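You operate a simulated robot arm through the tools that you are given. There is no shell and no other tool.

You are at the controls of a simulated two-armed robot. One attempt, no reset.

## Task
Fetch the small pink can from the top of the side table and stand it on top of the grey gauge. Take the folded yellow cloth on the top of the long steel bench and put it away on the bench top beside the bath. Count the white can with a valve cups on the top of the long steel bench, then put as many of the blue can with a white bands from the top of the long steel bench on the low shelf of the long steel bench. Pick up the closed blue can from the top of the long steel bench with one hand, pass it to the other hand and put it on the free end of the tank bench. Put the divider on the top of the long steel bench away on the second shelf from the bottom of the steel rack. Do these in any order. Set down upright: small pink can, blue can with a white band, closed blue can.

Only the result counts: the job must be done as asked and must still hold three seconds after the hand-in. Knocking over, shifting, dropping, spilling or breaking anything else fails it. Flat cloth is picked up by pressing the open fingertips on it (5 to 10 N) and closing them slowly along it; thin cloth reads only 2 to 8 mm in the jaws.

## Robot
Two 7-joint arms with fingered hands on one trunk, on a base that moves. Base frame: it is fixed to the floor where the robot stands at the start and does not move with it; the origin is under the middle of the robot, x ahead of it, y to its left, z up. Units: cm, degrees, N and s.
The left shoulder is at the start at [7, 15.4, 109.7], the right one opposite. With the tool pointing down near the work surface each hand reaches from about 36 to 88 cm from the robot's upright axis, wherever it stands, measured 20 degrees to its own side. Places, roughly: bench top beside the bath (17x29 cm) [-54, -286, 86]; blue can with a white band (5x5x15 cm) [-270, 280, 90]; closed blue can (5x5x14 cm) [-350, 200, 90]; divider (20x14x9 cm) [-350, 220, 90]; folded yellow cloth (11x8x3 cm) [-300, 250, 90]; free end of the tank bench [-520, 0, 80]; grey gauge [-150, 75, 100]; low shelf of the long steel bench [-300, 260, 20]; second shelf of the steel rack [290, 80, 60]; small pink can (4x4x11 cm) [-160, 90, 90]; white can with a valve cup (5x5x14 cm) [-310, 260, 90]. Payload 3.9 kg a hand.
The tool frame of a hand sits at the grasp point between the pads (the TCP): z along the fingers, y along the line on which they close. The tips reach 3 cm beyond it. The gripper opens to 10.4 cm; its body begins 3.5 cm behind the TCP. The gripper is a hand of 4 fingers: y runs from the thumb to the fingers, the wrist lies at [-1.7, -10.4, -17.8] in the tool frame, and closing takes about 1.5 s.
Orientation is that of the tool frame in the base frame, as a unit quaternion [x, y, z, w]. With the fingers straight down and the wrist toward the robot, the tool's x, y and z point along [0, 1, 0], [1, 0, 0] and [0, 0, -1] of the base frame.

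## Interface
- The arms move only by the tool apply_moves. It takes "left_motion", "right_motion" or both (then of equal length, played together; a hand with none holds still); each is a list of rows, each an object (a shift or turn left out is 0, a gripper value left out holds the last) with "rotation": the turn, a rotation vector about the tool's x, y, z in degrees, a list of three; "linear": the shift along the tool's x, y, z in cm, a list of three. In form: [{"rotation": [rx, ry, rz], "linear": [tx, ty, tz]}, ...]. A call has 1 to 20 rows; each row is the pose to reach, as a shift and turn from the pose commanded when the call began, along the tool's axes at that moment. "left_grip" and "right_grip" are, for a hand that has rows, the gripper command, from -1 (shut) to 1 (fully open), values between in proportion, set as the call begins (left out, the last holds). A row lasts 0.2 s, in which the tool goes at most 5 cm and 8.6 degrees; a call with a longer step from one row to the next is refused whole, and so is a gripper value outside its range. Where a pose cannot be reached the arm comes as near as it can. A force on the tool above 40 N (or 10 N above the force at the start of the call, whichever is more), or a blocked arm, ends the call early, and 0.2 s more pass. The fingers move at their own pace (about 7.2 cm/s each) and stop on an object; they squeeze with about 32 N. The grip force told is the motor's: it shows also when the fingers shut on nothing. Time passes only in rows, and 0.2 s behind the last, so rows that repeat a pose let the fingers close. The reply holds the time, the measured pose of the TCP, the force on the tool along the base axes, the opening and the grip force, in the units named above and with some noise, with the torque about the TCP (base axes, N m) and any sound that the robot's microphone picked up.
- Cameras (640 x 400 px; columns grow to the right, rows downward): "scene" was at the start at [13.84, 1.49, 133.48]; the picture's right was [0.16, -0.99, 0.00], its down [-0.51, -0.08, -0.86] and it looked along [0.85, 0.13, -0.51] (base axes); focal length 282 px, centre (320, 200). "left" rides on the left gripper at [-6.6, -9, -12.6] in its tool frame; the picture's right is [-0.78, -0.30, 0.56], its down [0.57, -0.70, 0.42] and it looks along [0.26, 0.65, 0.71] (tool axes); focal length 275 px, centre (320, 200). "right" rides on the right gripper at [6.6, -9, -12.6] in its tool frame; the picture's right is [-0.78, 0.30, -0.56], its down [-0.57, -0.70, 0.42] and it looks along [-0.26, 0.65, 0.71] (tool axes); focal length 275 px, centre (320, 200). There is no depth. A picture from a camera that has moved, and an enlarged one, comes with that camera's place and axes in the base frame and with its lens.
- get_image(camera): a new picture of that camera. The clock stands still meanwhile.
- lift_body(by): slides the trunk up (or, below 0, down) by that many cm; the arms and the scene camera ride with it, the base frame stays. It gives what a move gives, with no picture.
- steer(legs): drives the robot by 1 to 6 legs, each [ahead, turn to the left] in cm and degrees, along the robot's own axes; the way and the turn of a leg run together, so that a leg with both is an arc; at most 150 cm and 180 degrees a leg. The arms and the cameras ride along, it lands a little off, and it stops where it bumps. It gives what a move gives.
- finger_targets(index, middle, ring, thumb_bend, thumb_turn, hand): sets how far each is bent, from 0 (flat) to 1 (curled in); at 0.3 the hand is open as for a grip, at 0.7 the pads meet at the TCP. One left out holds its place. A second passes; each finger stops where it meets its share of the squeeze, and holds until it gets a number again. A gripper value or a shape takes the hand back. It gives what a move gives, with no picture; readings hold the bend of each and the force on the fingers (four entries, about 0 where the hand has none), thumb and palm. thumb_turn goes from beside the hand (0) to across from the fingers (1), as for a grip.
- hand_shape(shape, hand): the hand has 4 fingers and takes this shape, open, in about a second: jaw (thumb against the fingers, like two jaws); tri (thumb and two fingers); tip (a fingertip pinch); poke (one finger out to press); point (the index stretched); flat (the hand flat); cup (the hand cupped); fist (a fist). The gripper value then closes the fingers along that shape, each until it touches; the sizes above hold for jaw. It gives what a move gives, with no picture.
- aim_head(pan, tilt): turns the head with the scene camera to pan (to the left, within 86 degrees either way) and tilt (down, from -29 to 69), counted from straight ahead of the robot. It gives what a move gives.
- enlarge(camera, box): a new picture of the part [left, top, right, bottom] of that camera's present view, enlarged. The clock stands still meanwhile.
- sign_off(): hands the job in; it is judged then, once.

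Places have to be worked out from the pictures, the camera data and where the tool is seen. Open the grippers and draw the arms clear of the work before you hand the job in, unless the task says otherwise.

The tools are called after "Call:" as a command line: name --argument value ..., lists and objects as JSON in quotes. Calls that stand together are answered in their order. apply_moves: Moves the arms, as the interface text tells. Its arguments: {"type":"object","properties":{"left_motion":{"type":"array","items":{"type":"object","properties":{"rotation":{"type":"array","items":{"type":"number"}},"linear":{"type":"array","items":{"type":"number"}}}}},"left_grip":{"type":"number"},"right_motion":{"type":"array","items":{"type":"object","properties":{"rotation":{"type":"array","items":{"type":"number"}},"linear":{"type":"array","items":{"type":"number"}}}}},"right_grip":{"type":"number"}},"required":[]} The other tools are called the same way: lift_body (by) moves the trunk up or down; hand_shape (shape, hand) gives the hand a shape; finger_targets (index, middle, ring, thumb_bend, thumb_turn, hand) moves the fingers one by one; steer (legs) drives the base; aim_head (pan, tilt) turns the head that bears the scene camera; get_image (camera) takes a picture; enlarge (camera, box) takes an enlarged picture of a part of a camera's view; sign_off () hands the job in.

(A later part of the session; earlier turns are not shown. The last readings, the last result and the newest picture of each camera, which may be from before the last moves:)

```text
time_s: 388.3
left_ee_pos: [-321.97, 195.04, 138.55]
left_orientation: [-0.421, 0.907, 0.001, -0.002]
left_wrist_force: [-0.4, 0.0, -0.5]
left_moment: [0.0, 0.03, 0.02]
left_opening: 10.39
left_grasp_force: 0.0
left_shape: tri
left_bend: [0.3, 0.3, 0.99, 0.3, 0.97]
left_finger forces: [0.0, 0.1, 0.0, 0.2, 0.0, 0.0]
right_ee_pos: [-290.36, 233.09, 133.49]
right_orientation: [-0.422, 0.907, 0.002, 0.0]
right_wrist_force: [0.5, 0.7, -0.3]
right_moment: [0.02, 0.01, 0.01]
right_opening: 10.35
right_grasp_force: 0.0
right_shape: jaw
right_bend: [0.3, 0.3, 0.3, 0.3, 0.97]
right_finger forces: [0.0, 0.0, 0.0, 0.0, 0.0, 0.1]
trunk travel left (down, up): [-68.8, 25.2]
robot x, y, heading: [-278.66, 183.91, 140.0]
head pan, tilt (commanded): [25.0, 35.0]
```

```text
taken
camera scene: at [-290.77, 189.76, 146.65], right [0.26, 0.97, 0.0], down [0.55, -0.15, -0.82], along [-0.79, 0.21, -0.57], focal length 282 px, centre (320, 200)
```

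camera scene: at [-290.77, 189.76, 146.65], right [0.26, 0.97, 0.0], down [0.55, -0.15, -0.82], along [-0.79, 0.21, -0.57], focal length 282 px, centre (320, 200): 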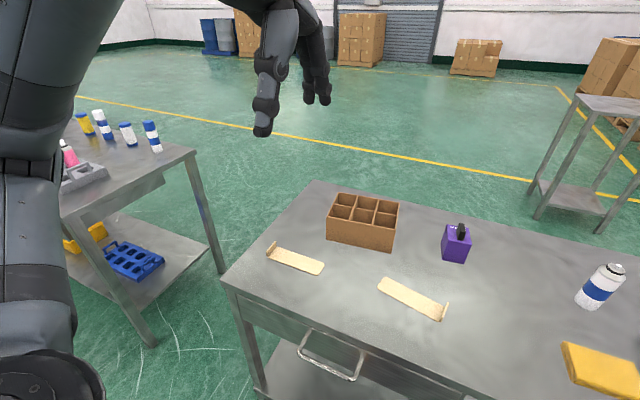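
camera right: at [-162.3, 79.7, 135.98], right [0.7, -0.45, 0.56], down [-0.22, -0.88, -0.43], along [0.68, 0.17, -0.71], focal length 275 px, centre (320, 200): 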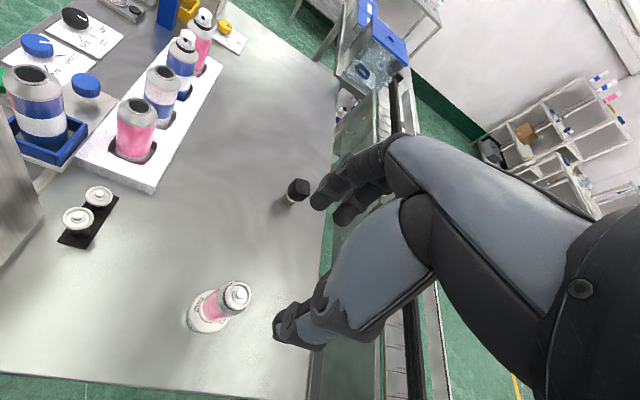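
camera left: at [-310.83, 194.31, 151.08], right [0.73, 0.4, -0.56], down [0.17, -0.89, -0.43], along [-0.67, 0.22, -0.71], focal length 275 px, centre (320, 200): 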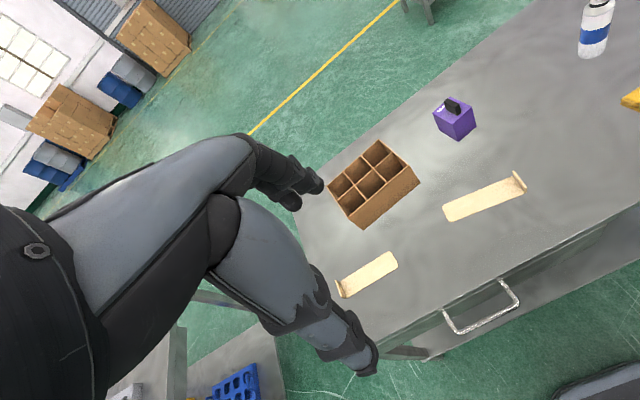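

I bring the left hand above the divider (12 cm over the rim) with the yaw matched to the partition and a 6 cm opening.

Call:
apply_moves --left_motion '[{"linear": [0, 4, 2]}, {"linear": [0, 8, 5]}, {"linear": [0, 12, 8]}, {"rotation": [0, 0, -2], "linear": [0, 16, 11]}, {"rotation": [0, 0, -4], "linear": [0.5, 20, 14]}, {"rotation": [0, 0, -6], "linear": [1, 24, 16]}, {"rotation": [0, 0, -7.2], "linear": [1.5, 28, 18]}, {"rotation": [0, 0, -7.2], "linear": [1.5, 32, 20]}, {"rotation": [0, 0, -7.2], "linear": [1.5, 36, 22]}, {"rotation": [0, 0, -7.2], "linear": [1.5, 37.65, 25]}, {"rotation": [0, 0, -7.2], "linear": [1.5, 37.65, 26.5]}, {"rotation": [0, 0, -7.2], "linear": [1.5, 37.65, 26.5]}]' --left_grip 0.15

Call:
get_image --camera "left"

Call:
get_image --camera "scene"

```text
refused: row 5 steps farther than a row can; nothing moved
```

```text
taken
camera left: at [-310.82, 194.31, 151.08], right [0.73, 0.4, -0.56], down [0.16, -0.89, -0.43], along [-0.67, 0.22, -0.71], focal length 275 px, centre (320, 200)
```

left: 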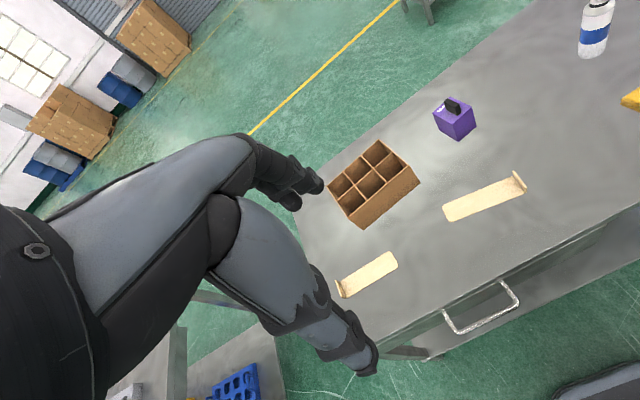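

```text
taken
camera scene: at [-290.77, 189.76, 146.65], right [0.26, 0.97, 0.0], down [0.55, -0.15, -0.82], along [-0.79, 0.21, -0.57], focal length 282 px, centre (320, 200)
```

scene: 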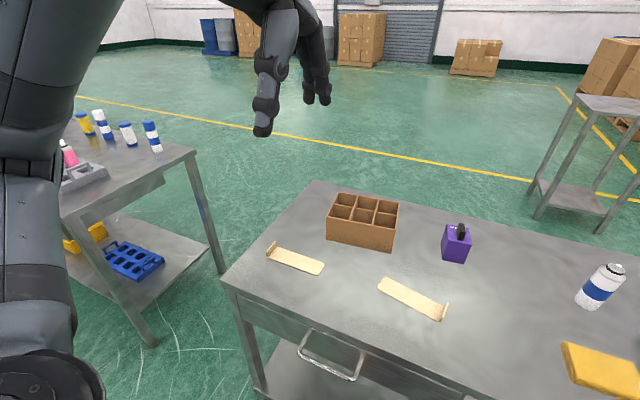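

I resend with row steps below 5 cm.

Call:
apply_moves --left_motion '[{"linear": [0, 3.8, 2]}, {"linear": [0, 7.6, 4.5]}, {"linear": [0, 11.4, 7]}, {"rotation": [0, 0, -2], "linear": [0, 15.2, 9.5]}, {"rotation": [0, 0, -4], "linear": [0.5, 19, 12]}, {"rotation": [0, 0, -6], "linear": [1, 22.8, 14]}, {"rotation": [0, 0, -7.2], "linear": [1.5, 26.6, 16]}, {"rotation": [0, 0, -7.2], "linear": [1.5, 30.4, 18.5]}, {"rotation": [0, 0, -7.2], "linear": [1.5, 34.2, 21]}, {"rotation": [0, 0, -7.2], "linear": [1.5, 37.65, 23.5]}, {"rotation": [0, 0, -7.2], "linear": [1.5, 37.65, 26.5]}, {"rotation": [0, 0, -7.2], "linear": [1.5, 37.65, 26.5]}]' --left_grip 0.15

Call:
get_image --camera "left"

Call:
get_image --camera "scene"

```text
time_s: 390.9
left_ee_pos: [-351.73, 218.29, 112.14]
left_orientation: [-0.478, 0.879, 0.002, -0.001]
left_wrist_force: [-0.4, 0.7, -0.1]
left_moment: [0.01, 0.01, -0.03]
left_opening: 5.99
left_grasp_force: 0.1
left_shape: tri
left_bend: [0.73, 0.41, 0.99, 0.65, 0.99]
left_finger forces: [0.1, 0.0, 0.1, 0.0, 0.0, 0.0]
right_ee_pos: [-290.36, 233.09, 133.46]
right_orientation: [-0.421, 0.907, 0.001, -0.001]
right_wrist_force: [0.2, 0.1, 0.0]
right_moment: [0.0, 0.0, -0.03]
right_opening: 10.4
right_grasp_force: 0.1
right_shape: jaw
right_bend: [0.3, 0.3, 0.3, 0.3, 0.97]
right_finger forces: [0.0, 0.1, 0.0, 0.0, 0.0, 0.0]
trunk travel left (down, up): [-68.8, 25.2]
robot x, y, heading: [-278.26, 183.95, 140.0]
head pan, tilt (commanded): [25.0, 35.0]
```

```text
taken
camera left: at [-340.63, 218.87, 124.68], right [0.67, 0.49, -0.56], down [0.27, -0.86, -0.43], along [-0.69, 0.13, -0.71], focal length 275 px, centre (320, 200)
```

left: 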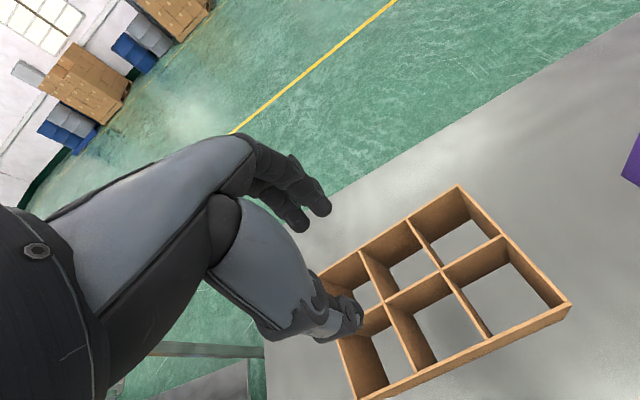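

```text
taken
camera scene: at [-290.76, 189.71, 146.66], right [0.26, 0.97, 0.0], down [0.55, -0.15, -0.82], along [-0.79, 0.21, -0.57], focal length 282 px, centre (320, 200)
```

scene: 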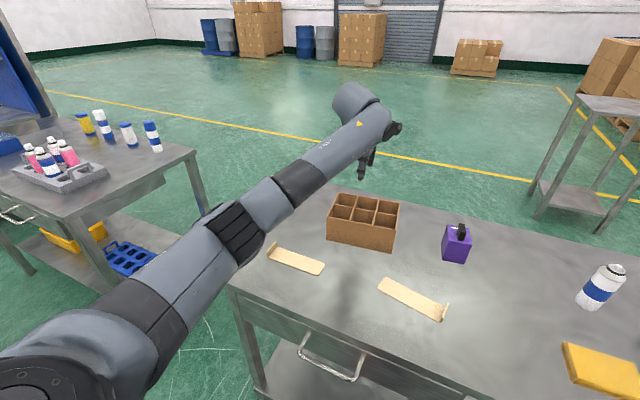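

The divider is an open grid; the finger pair projects right onto the middle segment of the long partition. I set index/middle/thumb evenly for a ~7 cm gap (ring curled) before going down.

Call:
finger_targets --hand "left" --index 0.36 --middle 0.38 --ring 1.0 --thumb_bend 0.58

Call:
apply_moves --left_motion '[{"linear": [0, 0, 4]}, {"linear": [0, 0, 8]}, {"linear": [0, 0, 10]}, {"linear": [0, 0, 10]}]'

Call:
get_image --camera "left"

Call:
enlarge --camera "scene" --box '[280, 130, 440, 230]'

```text
time_s: 391.9
left_ee_pos: [-351.81, 218.25, 112.18]
left_orientation: [-0.477, 0.879, 0.001, -0.001]
left_wrist_force: [-0.1, 0.5, 0.0]
left_moment: [-0.02, 0.02, 0.01]
left_opening: 6.25
left_grasp_force: 0.1
left_shape: fingers
left_bend: [0.36, 0.38, 1.0, 0.57, 0.99]
left_finger forces: [0.0, 0.1, 0.0, 0.0, 0.0, 0.0]
right_ee_pos: [-290.41, 233.13, 133.49]
right_orientation: [-0.422, 0.907, 0.0, 0.0]
right_wrist_force: [-0.4, 0.9, 0.1]
right_moment: [0.03, -0.01, -0.03]
right_opening: 10.36
right_grasp_force: 0.0
right_shape: jaw
right_bend: [0.3, 0.3, 0.3, 0.3, 0.97]
right_finger forces: [0.0, 0.0, 0.0, 0.1, 0.0, 0.1]
trunk travel left (down, up): [-68.8, 25.2]
robot x, y, heading: [-278.13, 184.08, 139.8]
head pan, tilt (commanded): [25.0, 35.0]
```

```text
time_s: 392.9
left_ee_pos: [-351.73, 218.23, 102.18]
left_orientation: [-0.477, 0.879, 0.001, -0.001]
left_wrist_force: [0.2, 0.6, 0.5]
left_moment: [0.01, -0.02, -0.02]
left_opening: 6.26
left_grasp_force: 0.0
left_shape: fingers
left_bend: [0.36, 0.38, 1.0, 0.57, 0.99]
left_finger forces: [0.0, 0.0, 0.1, 0.0, 0.0, 0.0]
right_ee_pos: [-290.36, 233.14, 133.55]
right_orientation: [-0.422, 0.907, 0.001, -0.001]
right_wrist_force: [-0.4, 0.1, -0.1]
right_moment: [0.0, -0.04, 0.0]
right_opening: 10.35
right_grasp_force: 0.0
right_shape: jaw
right_bend: [0.3, 0.3, 0.3, 0.3, 0.97]
right_finger forces: [0.0, 0.1, 0.1, 0.0, 0.0, 0.0]
trunk travel left (down, up): [-68.8, 25.2]
robot x, y, heading: [-278.73, 184.12, 140.0]
head pan, tilt (commanded): [25.0, 35.0]
```

```text
taken
camera left: at [-340.55, 218.87, 114.71], right [0.67, 0.49, -0.56], down [0.28, -0.86, -0.43], along [-0.69, 0.13, -0.71], focal length 275 px, centre (320, 200)
```

left: 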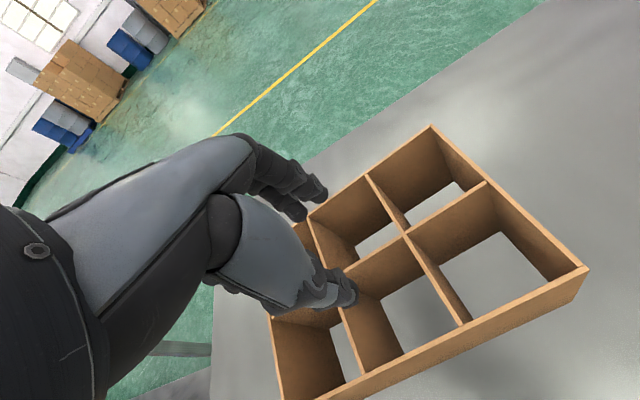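

```text
4.00 times, centred on (360, 180) of scene
camera zoom: at [-290.78, 189.76, 146.66], right [0.26, 0.97, 0.0], down [0.55, -0.15, -0.82], along [-0.79, 0.21, -0.57], focal length 1126 px, centre (160, 280)
```

zoom: 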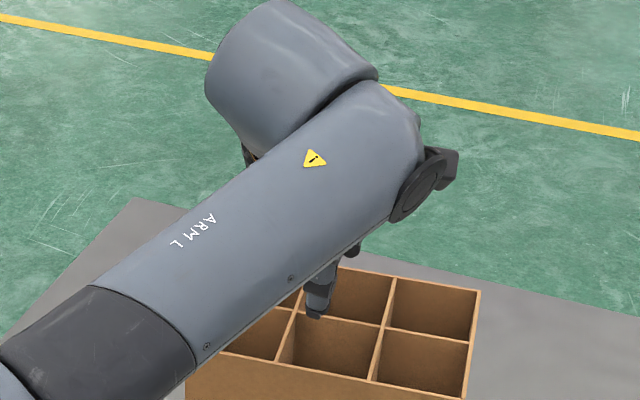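

The finger pair sits slightly too near one cross wall; I shift 0.8 cm right and descend to about 1 cm below the rim with the TCP.

Call:
apply_moves --left_motion '[{"linear": [-0.8, 0, 0]}, {"linear": [-0.8, 0, 2]}, {"linear": [-0.8, 0, 4]}, {"linear": [-0.8, 0, 5.5]}, {"linear": [-0.8, 0, 6.7]}, {"linear": [-0.8, 0, 6.7]}]'

Call:
get_image --camera "left"

Call:
enlarge --camera "left" --box '[240, 150, 440, 275]'

```text
time_s: 394.3
left_ee_pos: [-351.36, 218.88, 95.54]
left_orientation: [-0.477, 0.879, 0.001, -0.002]
left_wrist_force: [-1.1, 0.3, 4.3]
left_moment: [-0.09, 0.1, -0.02]
left_opening: 6.25
left_grasp_force: 2.3
left_shape: fingers
left_bend: [0.36, 0.38, 1.0, 0.57, 0.99]
left_finger forces: [0.0, 0.5, 4.5, 0.0, 0.0, 0.1]
right_ee_pos: [-290.24, 233.07, 133.63]
right_orientation: [-0.422, 0.907, 0.001, -0.001]
right_wrist_force: [0.0, -0.2, -0.7]
right_moment: [0.03, -0.02, 0.0]
right_opening: 10.37
right_grasp_force: 0.0
right_shape: jaw
right_bend: [0.3, 0.3, 0.3, 0.3, 0.97]
right_finger forces: [0.1, 0.0, 0.0, 0.0, 0.1, 0.1]
trunk travel left (down, up): [-68.8, 25.2]
robot x, y, heading: [-278.0, 183.76, 139.8]
head pan, tilt (commanded): [25.0, 35.0]
```

```text
taken
camera left: at [-340.18, 219.48, 108.08], right [0.67, 0.49, -0.56], down [0.27, -0.86, -0.43], along [-0.69, 0.13, -0.71], focal length 275 px, centre (320, 200)
```

left: 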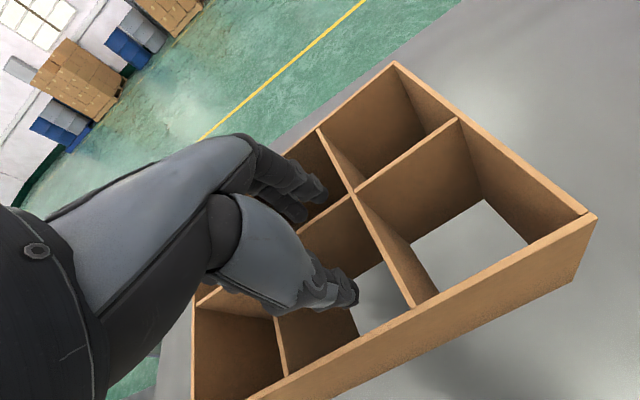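

```text
3.20 times, centred on (340, 212) of left
camera zoom: at [-340.18, 219.48, 108.08], right [0.67, 0.49, -0.56], down [0.27, -0.86, -0.43], along [-0.69, 0.13, -0.71], focal length 881 px, centre (256, 160)
```

zoom: 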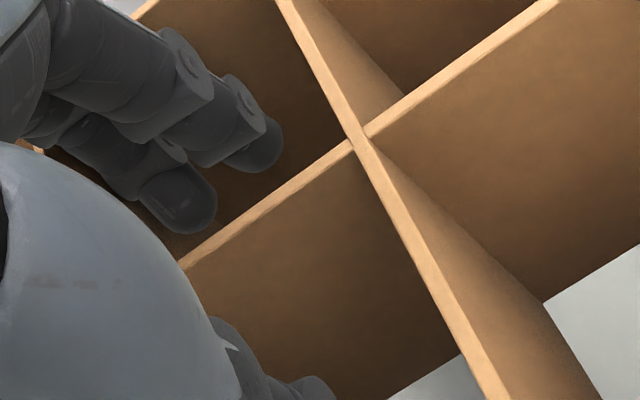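

The two fingers are in the back middle cell and the thumb in the front one; the curled ring touches the rim lightly, so I rise 0.5 cm and then pinch the partition.

Call:
apply_moves --left_motion '[{"linear": [0, 0, -0.5]}, {"linear": [0, 0, -0.5]}]'

Call:
finger_targets --hand "left" --index 0.85 --middle 0.85 --thumb_bend 0.85

Call:
get_image --camera "left"

```text
time_s: 394.9
left_ee_pos: [-351.4, 218.88, 95.92]
left_orientation: [-0.477, 0.879, 0.001, -0.001]
left_wrist_force: [0.3, -0.2, -0.7]
left_moment: [0.01, 0.02, -0.01]
left_opening: 6.24
left_grasp_force: 0.1
left_shape: fingers
left_bend: [0.36, 0.38, 1.0, 0.57, 0.99]
left_finger forces: [0.1, 0.0, 0.0, 0.0, 0.1, 0.0]
right_ee_pos: [-290.24, 233.1, 133.57]
right_orientation: [-0.422, 0.906, 0.001, -0.001]
right_wrist_force: [0.1, -0.7, -0.1]
right_moment: [0.02, -0.01, 0.03]
right_opening: 10.39
right_grasp_force: 0.1
right_shape: jaw
right_bend: [0.3, 0.3, 0.3, 0.3, 0.97]
right_finger forces: [0.0, 0.1, 0.1, 0.1, 0.0, 0.0]
trunk travel left (down, up): [-68.8, 25.2]
robot x, y, heading: [-278.2, 184.15, 139.8]
head pan, tilt (commanded): [25.0, 35.0]
```

```text
time_s: 395.9
left_ee_pos: [-351.26, 218.85, 96.06]
left_orientation: [-0.478, 0.879, 0.002, -0.001]
left_wrist_force: [1.5, 0.6, 2.3]
left_moment: [0.22, 0.15, -0.06]
left_opening: 0.17
left_grasp_force: 19.1
left_shape: fingers
left_bend: [0.6, 0.66, 1.0, 0.8, 0.98]
left_finger forces: [10.3, 8.5, 2.4, 0.0, 18.3, 0.1]
right_ee_pos: [-290.2, 233.22, 133.63]
right_orientation: [-0.422, 0.907, 0.001, -0.001]
right_wrist_force: [-0.5, 0.3, -0.5]
right_moment: [-0.01, 0.02, 0.0]
right_opening: 10.37
right_grasp_force: 0.0
right_shape: jaw
right_bend: [0.3, 0.3, 0.3, 0.3, 0.97]
right_finger forces: [0.1, 0.1, 0.1, 0.0, 0.1, 0.0]
trunk travel left (down, up): [-68.8, 25.2]
robot x, y, heading: [-278.43, 183.73, 140.1]
head pan, tilt (commanded): [25.0, 35.0]
```

```text
taken
camera left: at [-340.13, 219.55, 108.57], right [0.67, 0.49, -0.56], down [0.27, -0.86, -0.43], along [-0.69, 0.13, -0.71], focal length 275 px, centre (320, 200)
```

left: 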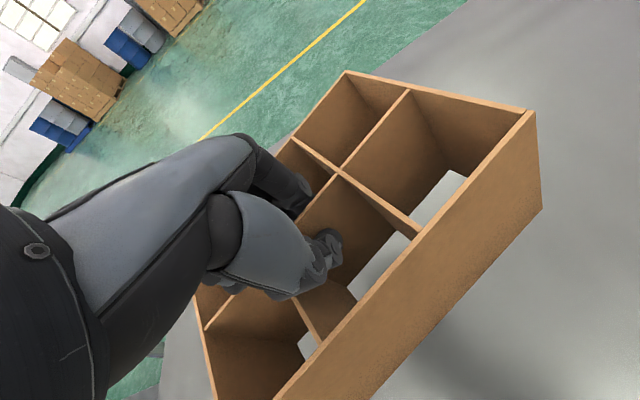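

The pinch holds (18 N) but the divider has rolled somewhat about the partition. I lift it gently and look.

Call:
apply_moves --left_motion '[{"linear": [0, 0, -1]}, {"linear": [0, 0, -3]}, {"linear": [0, 0, -6]}, {"linear": [0, 0, -9]}, {"linear": [0, 0, -12]}, {"linear": [0, 0, -12]}]'

Call:
get_image --camera "left"

Call:
get_image --camera "scene"

```text
time_s: 397.3
left_ee_pos: [-351.46, 218.88, 107.9]
left_orientation: [-0.476, 0.879, 0.001, 0.0]
left_wrist_force: [0.5, -0.5, -0.6]
left_moment: [0.03, -0.04, -0.01]
left_opening: 0.14
left_grasp_force: 19.9
left_shape: fingers
left_bend: [0.6, 0.68, 1.0, 0.8, 0.97]
left_finger forces: [12.5, 7.1, 0.5, 0.0, 19.3, 0.0]
right_ee_pos: [-290.24, 233.18, 133.49]
right_orientation: [-0.422, 0.907, 0.001, 0.0]
right_wrist_force: [0.2, -0.4, -0.4]
right_moment: [-0.01, 0.01, 0.04]
right_opening: 10.37
right_grasp_force: 0.0
right_shape: jaw
right_bend: [0.3, 0.3, 0.3, 0.3, 0.97]
right_finger forces: [0.0, 0.1, 0.1, 0.1, 0.0, 0.1]
trunk travel left (down, up): [-68.8, 25.2]
robot x, y, heading: [-278.4, 183.88, 140.1]
head pan, tilt (commanded): [25.0, 35.0]
```

```text
taken
camera left: at [-340.23, 219.56, 120.53], right [0.67, 0.49, -0.56], down [0.28, -0.86, -0.43], along [-0.69, 0.13, -0.71], focal length 275 px, centre (320, 200)
```

left: 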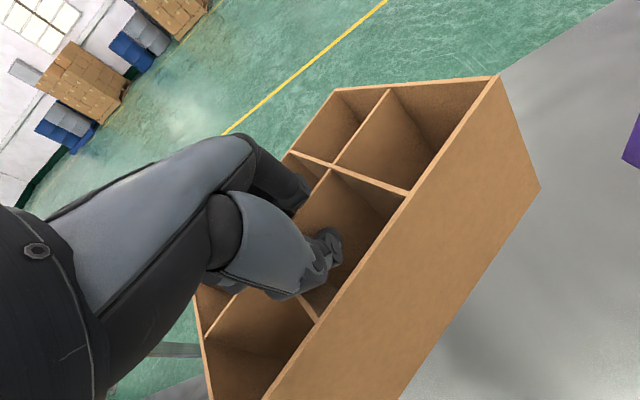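

```text
taken
camera scene: at [-290.81, 189.77, 146.65], right [0.26, 0.97, 0.0], down [0.55, -0.15, -0.82], along [-0.79, 0.21, -0.57], focal length 282 px, centre (320, 200)
```

scene: 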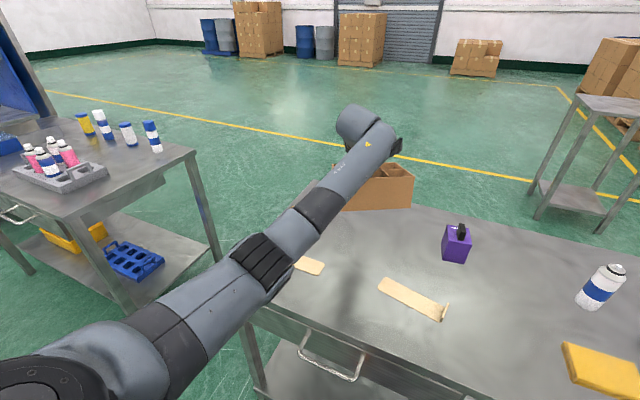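

The divider hangs pitched (front up) but the grip is stable. I raise and retract it, keeping it high.

Call:
apply_moves --left_motion '[{"linear": [0, 0, -4]}, {"linear": [0, -1, -8]}, {"linear": [0, -4, -11]}, {"linear": [0, -7, -14]}, {"linear": [0, -10, -17]}, {"linear": [0, -13, -20]}, {"linear": [0, -16, -22]}, {"linear": [0, -19.5, -24]}, {"linear": [0, -23, -25]}, {"linear": [0, -27, -25]}, {"linear": [0, -30, -25]}, {"linear": [0, -30, -25]}]'

Call:
get_image --camera "left"

Call:
get_image --camera "scene"

```text
time_s: 399.9
left_ee_pos: [-326.01, 202.66, 132.77]
left_orientation: [-0.478, 0.879, 0.0, -0.001]
left_wrist_force: [-0.5, -0.2, 0.0]
left_moment: [-0.03, -0.02, 0.01]
left_opening: 0.08
left_grasp_force: 19.0
left_shape: fingers
left_bend: [0.61, 0.71, 1.0, 0.8, 0.97]
left_finger forces: [11.9, 7.4, 0.2, 0.0, 19.5, 0.0]
right_ee_pos: [-290.43, 233.2, 133.47]
right_orientation: [-0.422, 0.907, 0.001, 0.001]
right_wrist_force: [-0.8, 0.1, -0.9]
right_moment: [0.03, 0.01, 0.01]
right_opening: 10.37
right_grasp_force: 0.1
right_shape: jaw
right_bend: [0.3, 0.3, 0.3, 0.3, 0.97]
right_finger forces: [0.0, 0.0, 0.1, 0.0, 0.0, 0.0]
trunk travel left (down, up): [-68.8, 25.2]
robot x, y, heading: [-278.45, 184.39, 140.0]
head pan, tilt (commanded): [25.0, 35.0]
```

```text
taken
camera left: at [-314.94, 203.2, 145.39], right [0.67, 0.49, -0.56], down [0.28, -0.86, -0.43], along [-0.69, 0.13, -0.71], focal length 275 px, centre (320, 200)
```

left: 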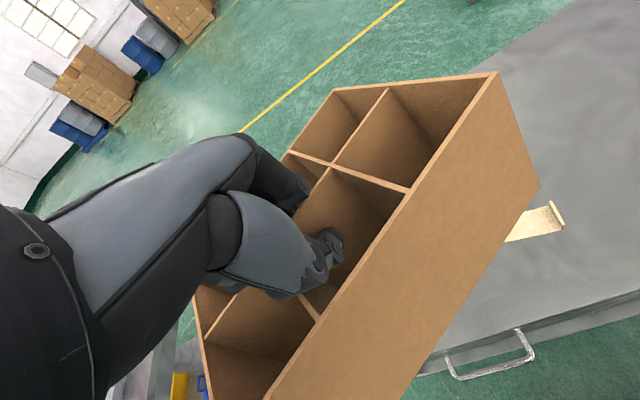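

```text
taken
camera scene: at [-290.84, 189.81, 146.65], right [0.26, 0.97, 0.0], down [0.55, -0.15, -0.82], along [-0.79, 0.21, -0.57], focal length 282 px, centre (320, 200)
```

scene: 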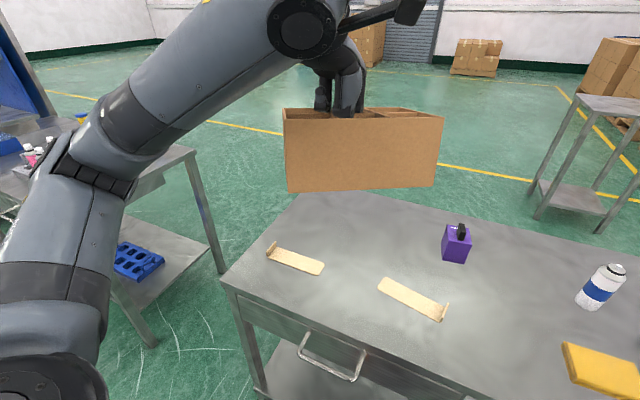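

The divider is held firmly. Next the cloth with the right hand: its centre is at [-300.8, 247.0] (11 cm along heading 52°, 7.7 cm deep). I lower the trunk and move the right hand above it.

Call:
lift_body --by -14

Call:
apply_moves --right_motion '[{"linear": [-1, 4, 0]}, {"linear": [-2, 8, 1]}, {"linear": [-3, 12, 3]}, {"linear": [-3.9, 15.5, 6]}, {"linear": [-3.9, 16.8, 9]}, {"linear": [-3.9, 16.8, 12]}, {"linear": [-3.9, 16.8, 12]}]'

Call:
finger_targets --hand "right" --index 0.42 --middle 0.44 --ring 0.42 --thumb_bend 0.6

Call:
get_image --camera "right"

Call:
aim_head --pan -20 --tilt 45

Call:
get_image --camera "scene"

```text
time_s: 401.5
left_ee_pos: [-326.12, 202.49, 118.85]
left_orientation: [-0.477, 0.879, 0.001, -0.001]
left_wrist_force: [1.3, 0.9, -0.1]
left_moment: [-0.03, -0.03, 0.0]
left_opening: 0.11
left_grasp_force: 19.2
left_shape: fingers
left_bend: [0.61, 0.71, 1.0, 0.8, 0.97]
left_finger forces: [11.7, 7.3, 0.3, 0.0, 19.6, 0.0]
right_ee_pos: [-290.33, 233.06, 119.49]
right_orientation: [-0.421, 0.907, -0.001, -0.001]
right_wrist_force: [0.0, 0.2, -0.7]
right_moment: [0.0, -0.02, -0.01]
right_opening: 10.38
right_grasp_force: 0.1
right_shape: jaw
right_bend: [0.3, 0.3, 0.3, 0.3, 0.97]
right_finger forces: [0.0, 0.1, 0.0, 0.0, 0.1, 0.0]
trunk travel left (down, up): [-54.8, 39.2]
robot x, y, heading: [-278.28, 183.76, 140.1]
head pan, tilt (commanded): [25.0, 35.0]
```

```text
time_s: 403.1
left_ee_pos: [-326.13, 202.61, 118.9]
left_orientation: [-0.477, 0.879, 0.001, 0.0]
left_wrist_force: [0.1, -0.1, 0.1]
left_moment: [-0.01, 0.03, 0.03]
left_opening: 0.12
left_grasp_force: 19.7
left_shape: fingers
left_bend: [0.61, 0.71, 1.0, 0.8, 0.97]
left_finger forces: [11.8, 7.3, 0.3, 0.0, 19.6, 0.0]
right_ee_pos: [-300.61, 246.92, 107.44]
right_orientation: [-0.422, 0.906, 0.001, -0.001]
right_wrist_force: [-1.2, 0.4, -0.4]
right_moment: [0.01, 0.0, 0.01]
right_opening: 10.41
right_grasp_force: 0.1
right_shape: jaw
right_bend: [0.3, 0.3, 0.3, 0.3, 0.97]
right_finger forces: [0.0, 0.0, 0.0, 0.1, 0.0, 0.1]
trunk travel left (down, up): [-54.8, 39.2]
robot x, y, heading: [-278.35, 184.09, 139.8]
head pan, tilt (commanded): [25.0, 35.0]
```

```text
time_s: 404.1
left_ee_pos: [-326.01, 202.61, 118.85]
left_orientation: [-0.478, 0.879, 0.001, -0.001]
left_wrist_force: [-0.2, 0.1, 0.0]
left_moment: [0.0, -0.02, 0.01]
left_opening: 0.11
left_grasp_force: 19.5
left_shape: fingers
left_bend: [0.61, 0.71, 1.0, 0.8, 0.97]
left_finger forces: [11.9, 7.2, 0.3, 0.0, 19.6, 0.1]
right_ee_pos: [-300.67, 246.89, 107.47]
right_orientation: [-0.422, 0.907, 0.0, 0.0]
right_wrist_force: [-0.2, -0.3, -0.4]
right_moment: [-0.03, 0.0, 0.0]
right_opening: 5.19
right_grasp_force: 0.0
right_shape: fingers
right_bend: [0.42, 0.44, 0.42, 0.6, 0.97]
right_finger forces: [0.0, 0.0, 0.0, 0.0, 0.0, 0.0]
trunk travel left (down, up): [-54.8, 39.2]
robot x, y, heading: [-278.37, 184.1, 139.9]
head pan, tilt (commanded): [25.0, 35.0]
```

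```text
taken
camera right: at [-297.97, 235.99, 120.07], right [0.27, 0.78, 0.56], down [0.9, -0.01, -0.43], along [-0.33, 0.62, -0.71], focal length 275 px, centre (320, 200)
```

right: 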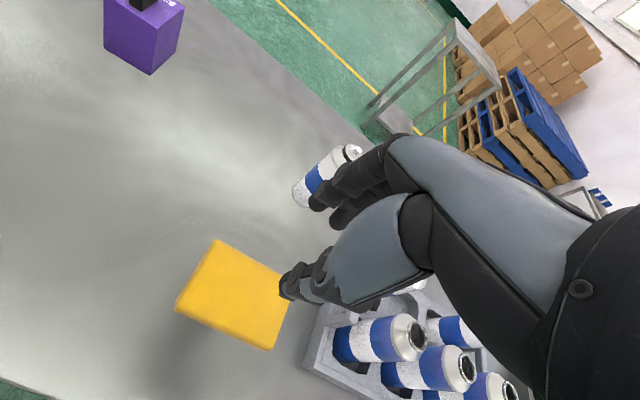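

```text
time_s: 405.3
left_ee_pos: [-326.01, 202.44, 118.94]
left_orientation: [-0.477, 0.879, 0.002, -0.001]
left_wrist_force: [0.4, 0.4, 0.4]
left_moment: [0.0, -0.03, 0.02]
left_opening: 0.11
left_grasp_force: 19.4
left_shape: fingers
left_bend: [0.61, 0.71, 1.0, 0.8, 0.97]
left_finger forces: [11.8, 7.3, 0.2, 0.0, 19.4, 0.0]
right_ee_pos: [-300.66, 246.78, 107.54]
right_orientation: [-0.422, 0.907, 0.001, 0.0]
right_wrist_force: [0.4, 0.1, -0.2]
right_moment: [-0.01, 0.02, 0.01]
right_opening: 5.19
right_grasp_force: 0.1
right_shape: fingers
right_bend: [0.42, 0.44, 0.42, 0.6, 0.97]
right_finger forces: [0.0, 0.0, 0.1, 0.0, 0.1, 0.1]
trunk travel left (down, up): [-54.8, 39.2]
robot x, y, heading: [-278.11, 184.34, 140.0]
head pan, tilt (commanded): [-20.0, 45.0]
```

```text
taken
camera scene: at [-286.34, 194.51, 131.17], right [0.87, 0.5, 0.0], down [0.35, -0.61, -0.71], along [-0.35, 0.61, -0.71], focal length 282 px, centre (320, 200)
```

scene: 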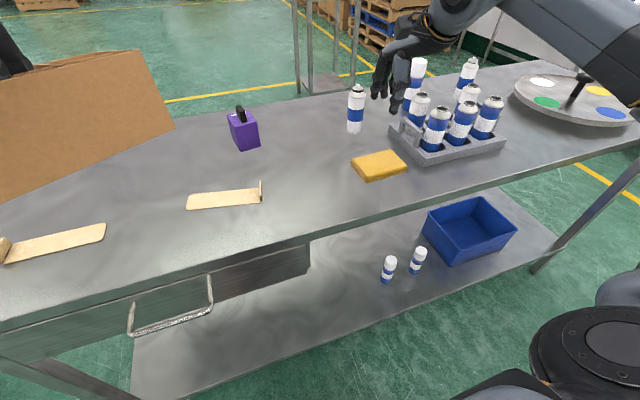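

The cloth centre is within 0.4 cm of the tool axis. I descend until the fingertips press lightly on it.

Call:
apply_moves --right_motion '[{"linear": [0.2, 0.4, 4]}, {"linear": [0.2, 0.4, 8]}, {"linear": [0.2, 0.4, 11]}, {"linear": [0.2, 0.4, 13]}, {"linear": [0.2, 0.4, 13.5]}, {"linear": [0.2, 0.4, 13.9]}, {"linear": [0.2, 0.4, 13.9]}]'

Call:
get_image --camera "right"

Call:
enlarge --camera "scene" --box '[310, 80, 470, 180]'

```text
time_s: 406.9
left_ee_pos: [-326.1, 202.57, 118.83]
left_orientation: [-0.477, 0.879, 0.001, 0.0]
left_wrist_force: [-0.1, -0.2, -0.1]
left_moment: [-0.02, -0.01, -0.02]
left_opening: 0.09
left_grasp_force: 20.0
left_shape: fingers
left_bend: [0.61, 0.71, 1.0, 0.8, 0.97]
left_finger forces: [11.8, 7.3, 0.3, 0.1, 19.5, 0.1]
right_ee_pos: [-301.24, 247.09, 93.65]
right_orientation: [-0.422, 0.906, 0.001, 0.0]
right_wrist_force: [0.5, -0.1, 0.0]
right_moment: [0.0, -0.02, 0.04]
right_opening: 5.17
right_grasp_force: 0.1
right_shape: fingers
right_bend: [0.42, 0.44, 0.42, 0.6, 0.97]
right_finger forces: [0.0, 0.0, 0.0, 0.0, 0.0, 0.1]
trunk travel left (down, up): [-54.8, 39.2]
robot x, y, heading: [-277.95, 184.11, 139.9]
head pan, tilt (commanded): [-20.0, 45.0]
```

```text
taken
camera right: at [-298.51, 236.18, 106.14], right [0.27, 0.78, 0.56], down [0.9, -0.01, -0.43], along [-0.33, 0.62, -0.71], focal length 275 px, centre (320, 200)
```

right: 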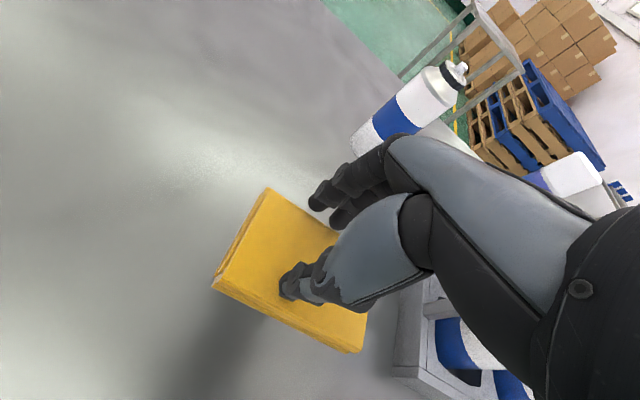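

```text
4.00 times, centred on (390, 130) of scene
camera zoom: at [-286.33, 194.51, 131.17], right [0.87, 0.5, 0.0], down [0.35, -0.61, -0.71], along [-0.35, 0.61, -0.71], focal length 1126 px, centre (40, 480)
```

zoom: 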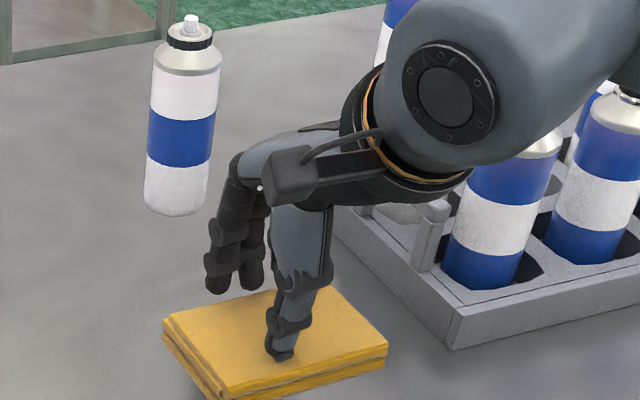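

The fingers are at the cloth's far edge while the thumb is near its middle, so I shift the hand 1.6 cm toward me and then press down.

Call:
apply_moves --right_motion '[{"linear": [0, -0.8, -1]}, {"linear": [0, -1.6, -1]}, {"linear": [0, -1.6, 0]}, {"linear": [0, -1.6, 0.5]}, {"linear": [0, -1.6, 0.9]}, {"linear": [0, -1.6, 1.2]}, {"linear": [0, -1.6, 1.5]}]'

Call:
enlarge --camera "scene" --box '[310, 80, 470, 180]'

```text
time_s: 408.5
left_ee_pos: [-325.97, 202.42, 118.88]
left_orientation: [-0.476, 0.879, 0.001, -0.001]
left_wrist_force: [0.0, 0.2, -0.1]
left_moment: [0.01, 0.0, 0.02]
left_opening: 0.11
left_grasp_force: 19.6
left_shape: fingers
left_bend: [0.61, 0.71, 1.0, 0.8, 0.97]
left_finger forces: [11.8, 7.2, 0.3, 0.0, 19.5, 0.0]
right_ee_pos: [-300.21, 246.27, 93.34]
right_orientation: [-0.421, 0.907, 0.013, -0.006]
right_wrist_force: [1.4, -3.5, 22.1]
right_moment: [0.49, 0.26, -0.01]
right_opening: 5.38
right_grasp_force: 10.7
right_shape: fingers
right_bend: [0.42, 0.44, 0.42, 0.59, 0.97]
right_finger forces: [0.1, 18.3, 0.0, 0.1, 3.0, 0.0]
trunk travel left (down, up): [-54.8, 39.2]
robot x, y, heading: [-278.53, 184.2, 139.7]
head pan, tilt (commanded): [-20.0, 45.0]
stopped in row 7 (right hand): the force on the tool passed its limit at 41 N (the readings are from after the stop); the commanded pose is now the measured one
```

```text
4.00 times, centred on (390, 130) of scene
camera zoom: at [-286.28, 194.35, 131.17], right [0.87, 0.5, 0.0], down [0.35, -0.61, -0.71], along [-0.35, 0.61, -0.71], focal length 1126 px, centre (40, 480)
```

zoom: 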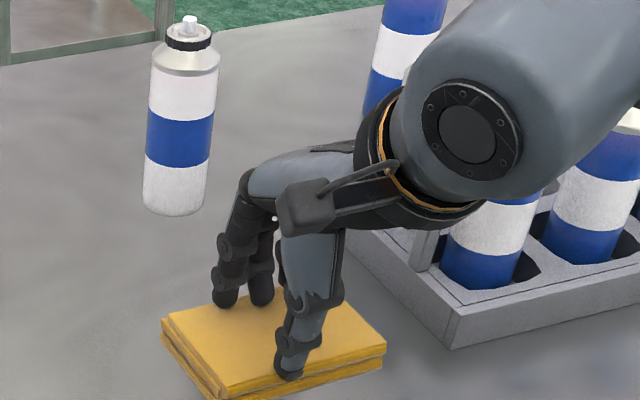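

Too firm (22 N); I back off to about 8 N.

Call:
apply_moves --right_motion '[{"linear": [0, 0, -0.15]}, {"linear": [0, 0, -0.3]}, {"linear": [0, 0, -0.3]}]'

```text
time_s: 409.3
left_ee_pos: [-326.0, 202.29, 118.95]
left_orientation: [-0.477, 0.879, 0.002, -0.001]
left_wrist_force: [0.1, -0.1, 0.1]
left_moment: [0.0, -0.02, 0.04]
left_opening: 0.08
left_grasp_force: 19.9
left_shape: fingers
left_bend: [0.61, 0.71, 1.0, 0.8, 0.97]
left_finger forces: [11.8, 7.3, 0.3, 0.0, 19.5, 0.0]
right_ee_pos: [-300.0, 246.01, 93.24]
right_orientation: [-0.421, 0.907, 0.011, -0.004]
right_wrist_force: [-0.2, -0.7, 18.7]
right_moment: [0.58, 0.45, 0.03]
right_opening: 5.19
right_grasp_force: 9.2
right_shape: fingers
right_bend: [0.42, 0.42, 0.42, 0.6, 0.97]
right_finger forces: [0.0, 17.5, 0.0, 0.0, 0.8, 0.0]
trunk travel left (down, up): [-54.8, 39.2]
robot x, y, heading: [-278.14, 184.36, 140.0]
head pan, tilt (commanded): [-20.0, 45.0]
```

Only the middle finger carries the load; I raise a bit and pitch the hand so the thumb presses as well.

Call:
apply_moves --right_motion '[{"rotation": [-2, 0, 0], "linear": [0, 0, -0.3]}, {"rotation": [-4, 0, 0], "linear": [0, 0, -0.3]}, {"rotation": [-5, 0, 0], "linear": [0, 0, -0.3]}, {"rotation": [-5, 0, 0], "linear": [0, 0, -0.3]}]'

```text
time_s: 410.3
left_ee_pos: [-325.98, 202.45, 118.93]
left_orientation: [-0.476, 0.879, 0.001, -0.001]
left_wrist_force: [0.3, 0.3, -0.2]
left_moment: [0.01, -0.02, -0.01]
left_opening: 0.1
left_grasp_force: 19.2
left_shape: fingers
left_bend: [0.61, 0.71, 1.0, 0.8, 0.97]
left_finger forces: [11.9, 7.3, 0.2, 0.0, 19.5, 0.0]
right_ee_pos: [-299.85, 246.31, 93.54]
right_orientation: [-0.42, 0.906, 0.048, -0.022]
right_wrist_force: [0.8, -2.2, 5.7]
right_moment: [-0.19, -0.09, -0.04]
right_opening: 5.36
right_grasp_force: 3.1
right_shape: fingers
right_bend: [0.42, 0.44, 0.42, 0.59, 0.97]
right_finger forces: [0.0, 0.1, 0.0, 0.0, 5.9, 0.0]
trunk travel left (down, up): [-54.8, 39.2]
robot x, y, heading: [-278.65, 184.26, 139.8]
head pan, tilt (commanded): [-20.0, 45.0]
```

Now only the thumb presses (6 N). I pitch back 2.3° to balance and lower by 0.15 cm.

Call:
apply_moves --right_motion '[{"rotation": [1.3, 0, 0], "linear": [0, 0, 0.05]}, {"rotation": [2.3, 0, 0], "linear": [0, 0, 0.1]}, {"rotation": [2.3, 0, 0], "linear": [0, 0, 0.15]}, {"rotation": [2.3, 0, 0], "linear": [0, 0, 0.15]}]'

```text
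time_s: 411.3
left_ee_pos: [-326.0, 202.45, 118.84]
left_orientation: [-0.476, 0.879, 0.002, 0.0]
left_wrist_force: [0.5, -0.2, -0.8]
left_moment: [0.04, 0.01, 0.02]
left_opening: 0.13
left_grasp_force: 19.6
left_shape: fingers
left_bend: [0.61, 0.71, 1.0, 0.8, 0.97]
left_finger forces: [11.7, 7.3, 0.3, 0.1, 19.5, 0.1]
right_ee_pos: [-300.04, 246.29, 93.35]
right_orientation: [-0.421, 0.907, 0.03, -0.013]
right_wrist_force: [0.3, -1.6, 5.8]
right_moment: [-0.13, -0.11, -0.01]
right_opening: 5.3
right_grasp_force: 3.3
right_shape: fingers
right_bend: [0.42, 0.44, 0.42, 0.59, 0.97]
right_finger forces: [0.0, 0.0, 0.0, 0.0, 5.9, 0.0]
trunk travel left (down, up): [-54.8, 39.2]
robot x, y, heading: [-278.52, 184.01, 140.0]
head pan, tilt (commanded): [-20.0, 45.0]
```

Thumb only again; a bit more pitch back and a touch lower.

Call:
apply_moves --right_motion '[{"rotation": [1.0, 0, 0], "linear": [0, 0, 0.1]}, {"rotation": [1.5, 0, 0], "linear": [0, 0, 0.15]}, {"rotation": [1.5, 0, 0], "linear": [0, 0, 0.2]}, {"rotation": [1.5, 0, 0], "linear": [0, 0, 0.2]}]'

```text
time_s: 412.3
left_ee_pos: [-325.91, 202.38, 119.02]
left_orientation: [-0.477, 0.879, 0.002, -0.001]
left_wrist_force: [0.8, -0.5, -1.8]
left_moment: [0.03, 0.02, 0.0]
left_opening: 0.1
left_grasp_force: 19.8
left_shape: fingers
left_bend: [0.61, 0.71, 1.0, 0.8, 0.97]
left_finger forces: [11.9, 7.3, 0.3, 0.1, 19.5, 0.1]
right_ee_pos: [-300.01, 246.1, 93.34]
right_orientation: [-0.421, 0.907, 0.02, -0.009]
right_wrist_force: [1.6, -0.2, 17.4]
right_moment: [0.48, 0.24, -0.06]
right_opening: 5.22
right_grasp_force: 8.4
right_shape: fingers
right_bend: [0.42, 0.42, 0.42, 0.59, 0.97]
right_finger forces: [0.0, 13.8, 0.1, 0.0, 3.8, 0.0]
trunk travel left (down, up): [-54.8, 39.2]
robot x, y, heading: [-278.28, 183.85, 139.6]
head pan, tilt (commanded): [-20.0, 45.0]
```

About 17 N now with both sides in contact; I raise 0.12 cm, then start closing slowly.

Call:
apply_moves --right_motion '[{"linear": [0, 0, -0.12]}, {"linear": [0, 0, -0.12]}]'

Call:
finger_targets --hand "right" --index 0.5 --middle 0.5 --ring 0.5 --thumb_bend 0.65

Call:
enlarge --camera "scene" --box '[310, 80, 470, 180]'

```text
time_s: 412.9
left_ee_pos: [-325.93, 202.41, 118.89]
left_orientation: [-0.476, 0.88, 0.002, -0.001]
left_wrist_force: [-0.5, 0.0, 0.0]
left_moment: [0.0, -0.03, 0.02]
left_opening: 0.08
left_grasp_force: 19.8
left_shape: fingers
left_bend: [0.61, 0.71, 1.0, 0.8, 0.97]
left_finger forces: [11.8, 7.3, 0.3, 0.0, 19.4, 0.0]
right_ee_pos: [-300.0, 246.2, 93.4]
right_orientation: [-0.421, 0.907, 0.019, -0.008]
right_wrist_force: [1.6, 1.1, 16.1]
right_moment: [0.45, 0.28, -0.05]
right_opening: 5.2
right_grasp_force: 7.8
right_shape: fingers
right_bend: [0.42, 0.42, 0.42, 0.6, 0.97]
right_finger forces: [0.0, 13.0, 0.0, 0.0, 3.1, 0.1]
trunk travel left (down, up): [-54.8, 39.2]
robot x, y, heading: [-278.52, 184.31, 139.8]
head pan, tilt (commanded): [-20.0, 45.0]
```

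```text
time_s: 413.9
left_ee_pos: [-325.97, 202.42, 118.93]
left_orientation: [-0.477, 0.879, 0.002, -0.002]
left_wrist_force: [-0.5, 0.3, 0.2]
left_moment: [0.05, -0.01, 0.01]
left_opening: 0.13
left_grasp_force: 19.5
left_shape: fingers
left_bend: [0.61, 0.71, 1.0, 0.8, 0.97]
left_finger forces: [11.8, 7.2, 0.2, 0.1, 19.5, 0.1]
right_ee_pos: [-300.0, 246.23, 93.36]
right_orientation: [-0.421, 0.907, 0.019, -0.008]
right_wrist_force: [-0.1, 4.0, 18.8]
right_moment: [0.78, 0.52, -0.06]
right_opening: 3.77
right_grasp_force: 10.7
right_shape: fingers
right_bend: [0.5, 0.43, 0.5, 0.63, 0.97]
right_finger forces: [0.1, 18.3, 0.1, 0.0, 2.0, 0.1]
trunk travel left (down, up): [-54.8, 39.2]
robot x, y, heading: [-278.36, 183.9, 139.7]
head pan, tilt (commanded): [-20.0, 45.0]
```

```text
4.00 times, centred on (390, 130) of scene
camera zoom: at [-286.21, 194.28, 131.21], right [0.87, 0.5, 0.0], down [0.35, -0.61, -0.71], along [-0.35, 0.61, -0.71], focal length 1126 px, centre (40, 480)
```

zoom: 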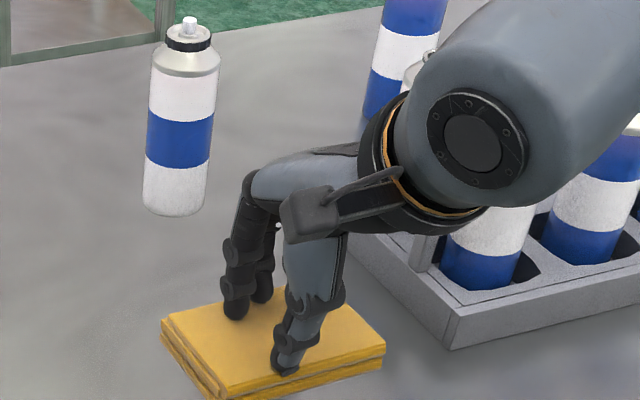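

The cloth behaves like a firm pad (fingers stick rather than gather). I will instead straddle its 7.7 cm width with the fully open jaw and squeeze it from both sides. First I lift and open.

Call:
apply_moves --right_motion '[{"linear": [0, 0, -3]}, {"linear": [0, 0, -7]}, {"rotation": [-1, 0, 0], "linear": [0, 0, -9]}, {"rotation": [-1, 0, 0], "linear": [0, 0, -9]}, {"rotation": [-1, 0, 0], "linear": [0, 0, -9]}, {"rotation": [-1, 0, 0], "linear": [0, 0, -9]}]' --right_grip 1

Call:
get_image --camera "right"

Call:
enlarge --camera "scene" --box '[310, 80, 470, 180]'

```text
time_s: 415.3
left_ee_pos: [-326.05, 202.7, 118.88]
left_orientation: [-0.476, 0.879, 0.001, -0.002]
left_wrist_force: [0.3, 0.4, 0.2]
left_moment: [-0.02, 0.02, -0.01]
left_opening: 0.11
left_grasp_force: 19.1
left_shape: fingers
left_bend: [0.61, 0.71, 1.0, 0.8, 0.97]
left_finger forces: [11.8, 7.3, 0.3, 0.1, 19.5, 0.1]
right_ee_pos: [-299.69, 246.12, 102.07]
right_orientation: [-0.421, 0.907, 0.026, -0.012]
right_wrist_force: [0.2, -0.2, 0.0]
right_moment: [0.03, -0.03, -0.03]
right_opening: 10.35
right_grasp_force: 0.1
right_shape: jaw
right_bend: [0.3, 0.3, 0.3, 0.3, 0.97]
right_finger forces: [0.0, 0.0, 0.0, 0.1, 0.1, 0.0]
trunk travel left (down, up): [-54.8, 39.2]
robot x, y, heading: [-278.8, 183.92, 139.9]
head pan, tilt (commanded): [-20.0, 45.0]
```

```text
taken
camera right: at [-296.63, 234.76, 114.04], right [0.3, 0.76, 0.57], down [0.89, 0.0, -0.46], along [-0.35, 0.65, -0.68], focal length 275 px, centre (320, 200)
```

right: 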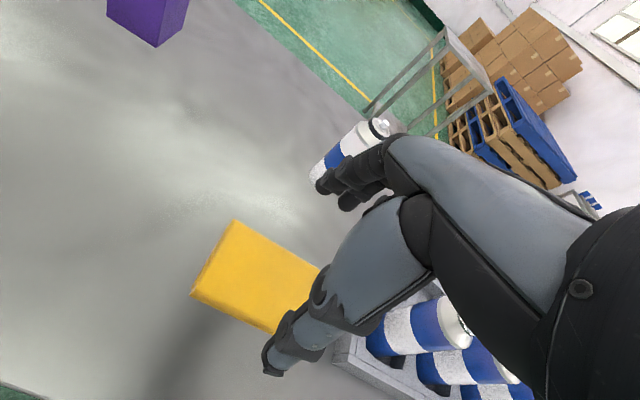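

```text
4.00 times, centred on (390, 130) of scene
camera zoom: at [-286.31, 194.54, 131.17], right [0.87, 0.5, 0.0], down [0.35, -0.61, -0.71], along [-0.35, 0.61, -0.71], focal length 1126 px, centre (40, 480)
```

zoom: 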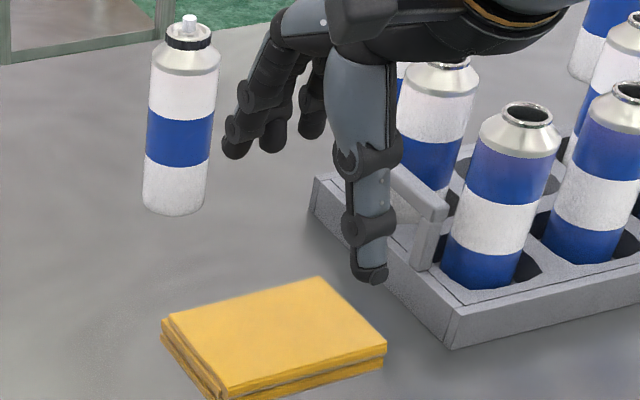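

I square the hand up, centre it over the cloth, and descend to straddle it with the tips just above the bench.

Call:
apply_moves --right_motion '[{"rotation": [1.6, 0, 0], "linear": [0, 0.7, 0]}, {"rotation": [3.3, 0, 0], "linear": [0, 1.4, 0]}, {"rotation": [3.3, 0, 0], "linear": [0, 1.4, 2]}, {"rotation": [3.3, 0, 0], "linear": [0, 1.4, 5]}, {"rotation": [3.3, 0, 0], "linear": [0, 1.4, 7.5]}, {"rotation": [3.3, 0, 0], "linear": [0, 1.4, 7.5]}]'

Call:
get_image --camera "right"

Call:
enlarge --camera "scene" --box '[310, 80, 470, 180]'

```text
time_s: 416.7
left_ee_pos: [-326.16, 202.64, 118.93]
left_orientation: [-0.476, 0.88, 0.001, -0.001]
left_wrist_force: [0.2, 0.0, -0.3]
left_moment: [-0.02, -0.02, -0.01]
left_opening: 0.11
left_grasp_force: 19.0
left_shape: fingers
left_bend: [0.61, 0.71, 1.0, 0.8, 0.97]
left_finger forces: [11.8, 7.4, 0.3, 0.0, 19.4, 0.0]
right_ee_pos: [-300.93, 247.22, 94.84]
right_orientation: [-0.421, 0.907, 0.0, 0.001]
right_wrist_force: [-0.3, -0.1, -0.4]
right_moment: [0.03, 0.01, 0.0]
right_opening: 10.4
right_grasp_force: 0.1
right_shape: jaw
right_bend: [0.3, 0.3, 0.3, 0.3, 0.97]
right_finger forces: [0.0, 0.0, 0.0, 0.0, 0.0, 0.0]
trunk travel left (down, up): [-54.8, 39.2]
robot x, y, heading: [-278.38, 184.34, 139.6]
head pan, tilt (commanded): [-20.0, 45.0]
```

```text
taken
camera right: at [-298.51, 236.4, 107.19], right [0.27, 0.78, 0.56], down [0.91, -0.02, -0.42], along [-0.32, 0.62, -0.71], focal length 275 px, centre (320, 200)
```

right: 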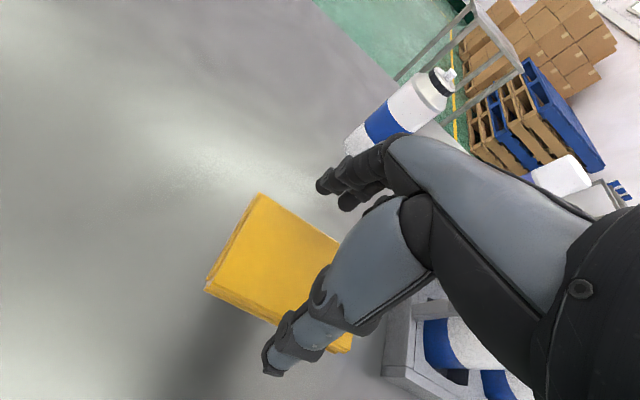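

```text
4.00 times, centred on (390, 130) of scene
camera zoom: at [-286.3, 194.5, 131.18], right [0.87, 0.5, 0.0], down [0.35, -0.61, -0.71], along [-0.35, 0.61, -0.71], focal length 1126 px, centre (40, 480)
```

zoom: 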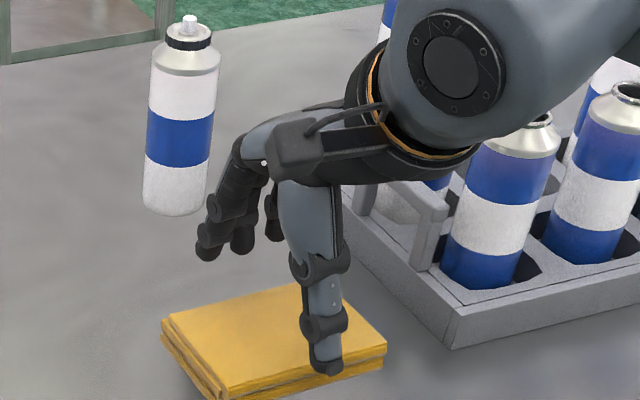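

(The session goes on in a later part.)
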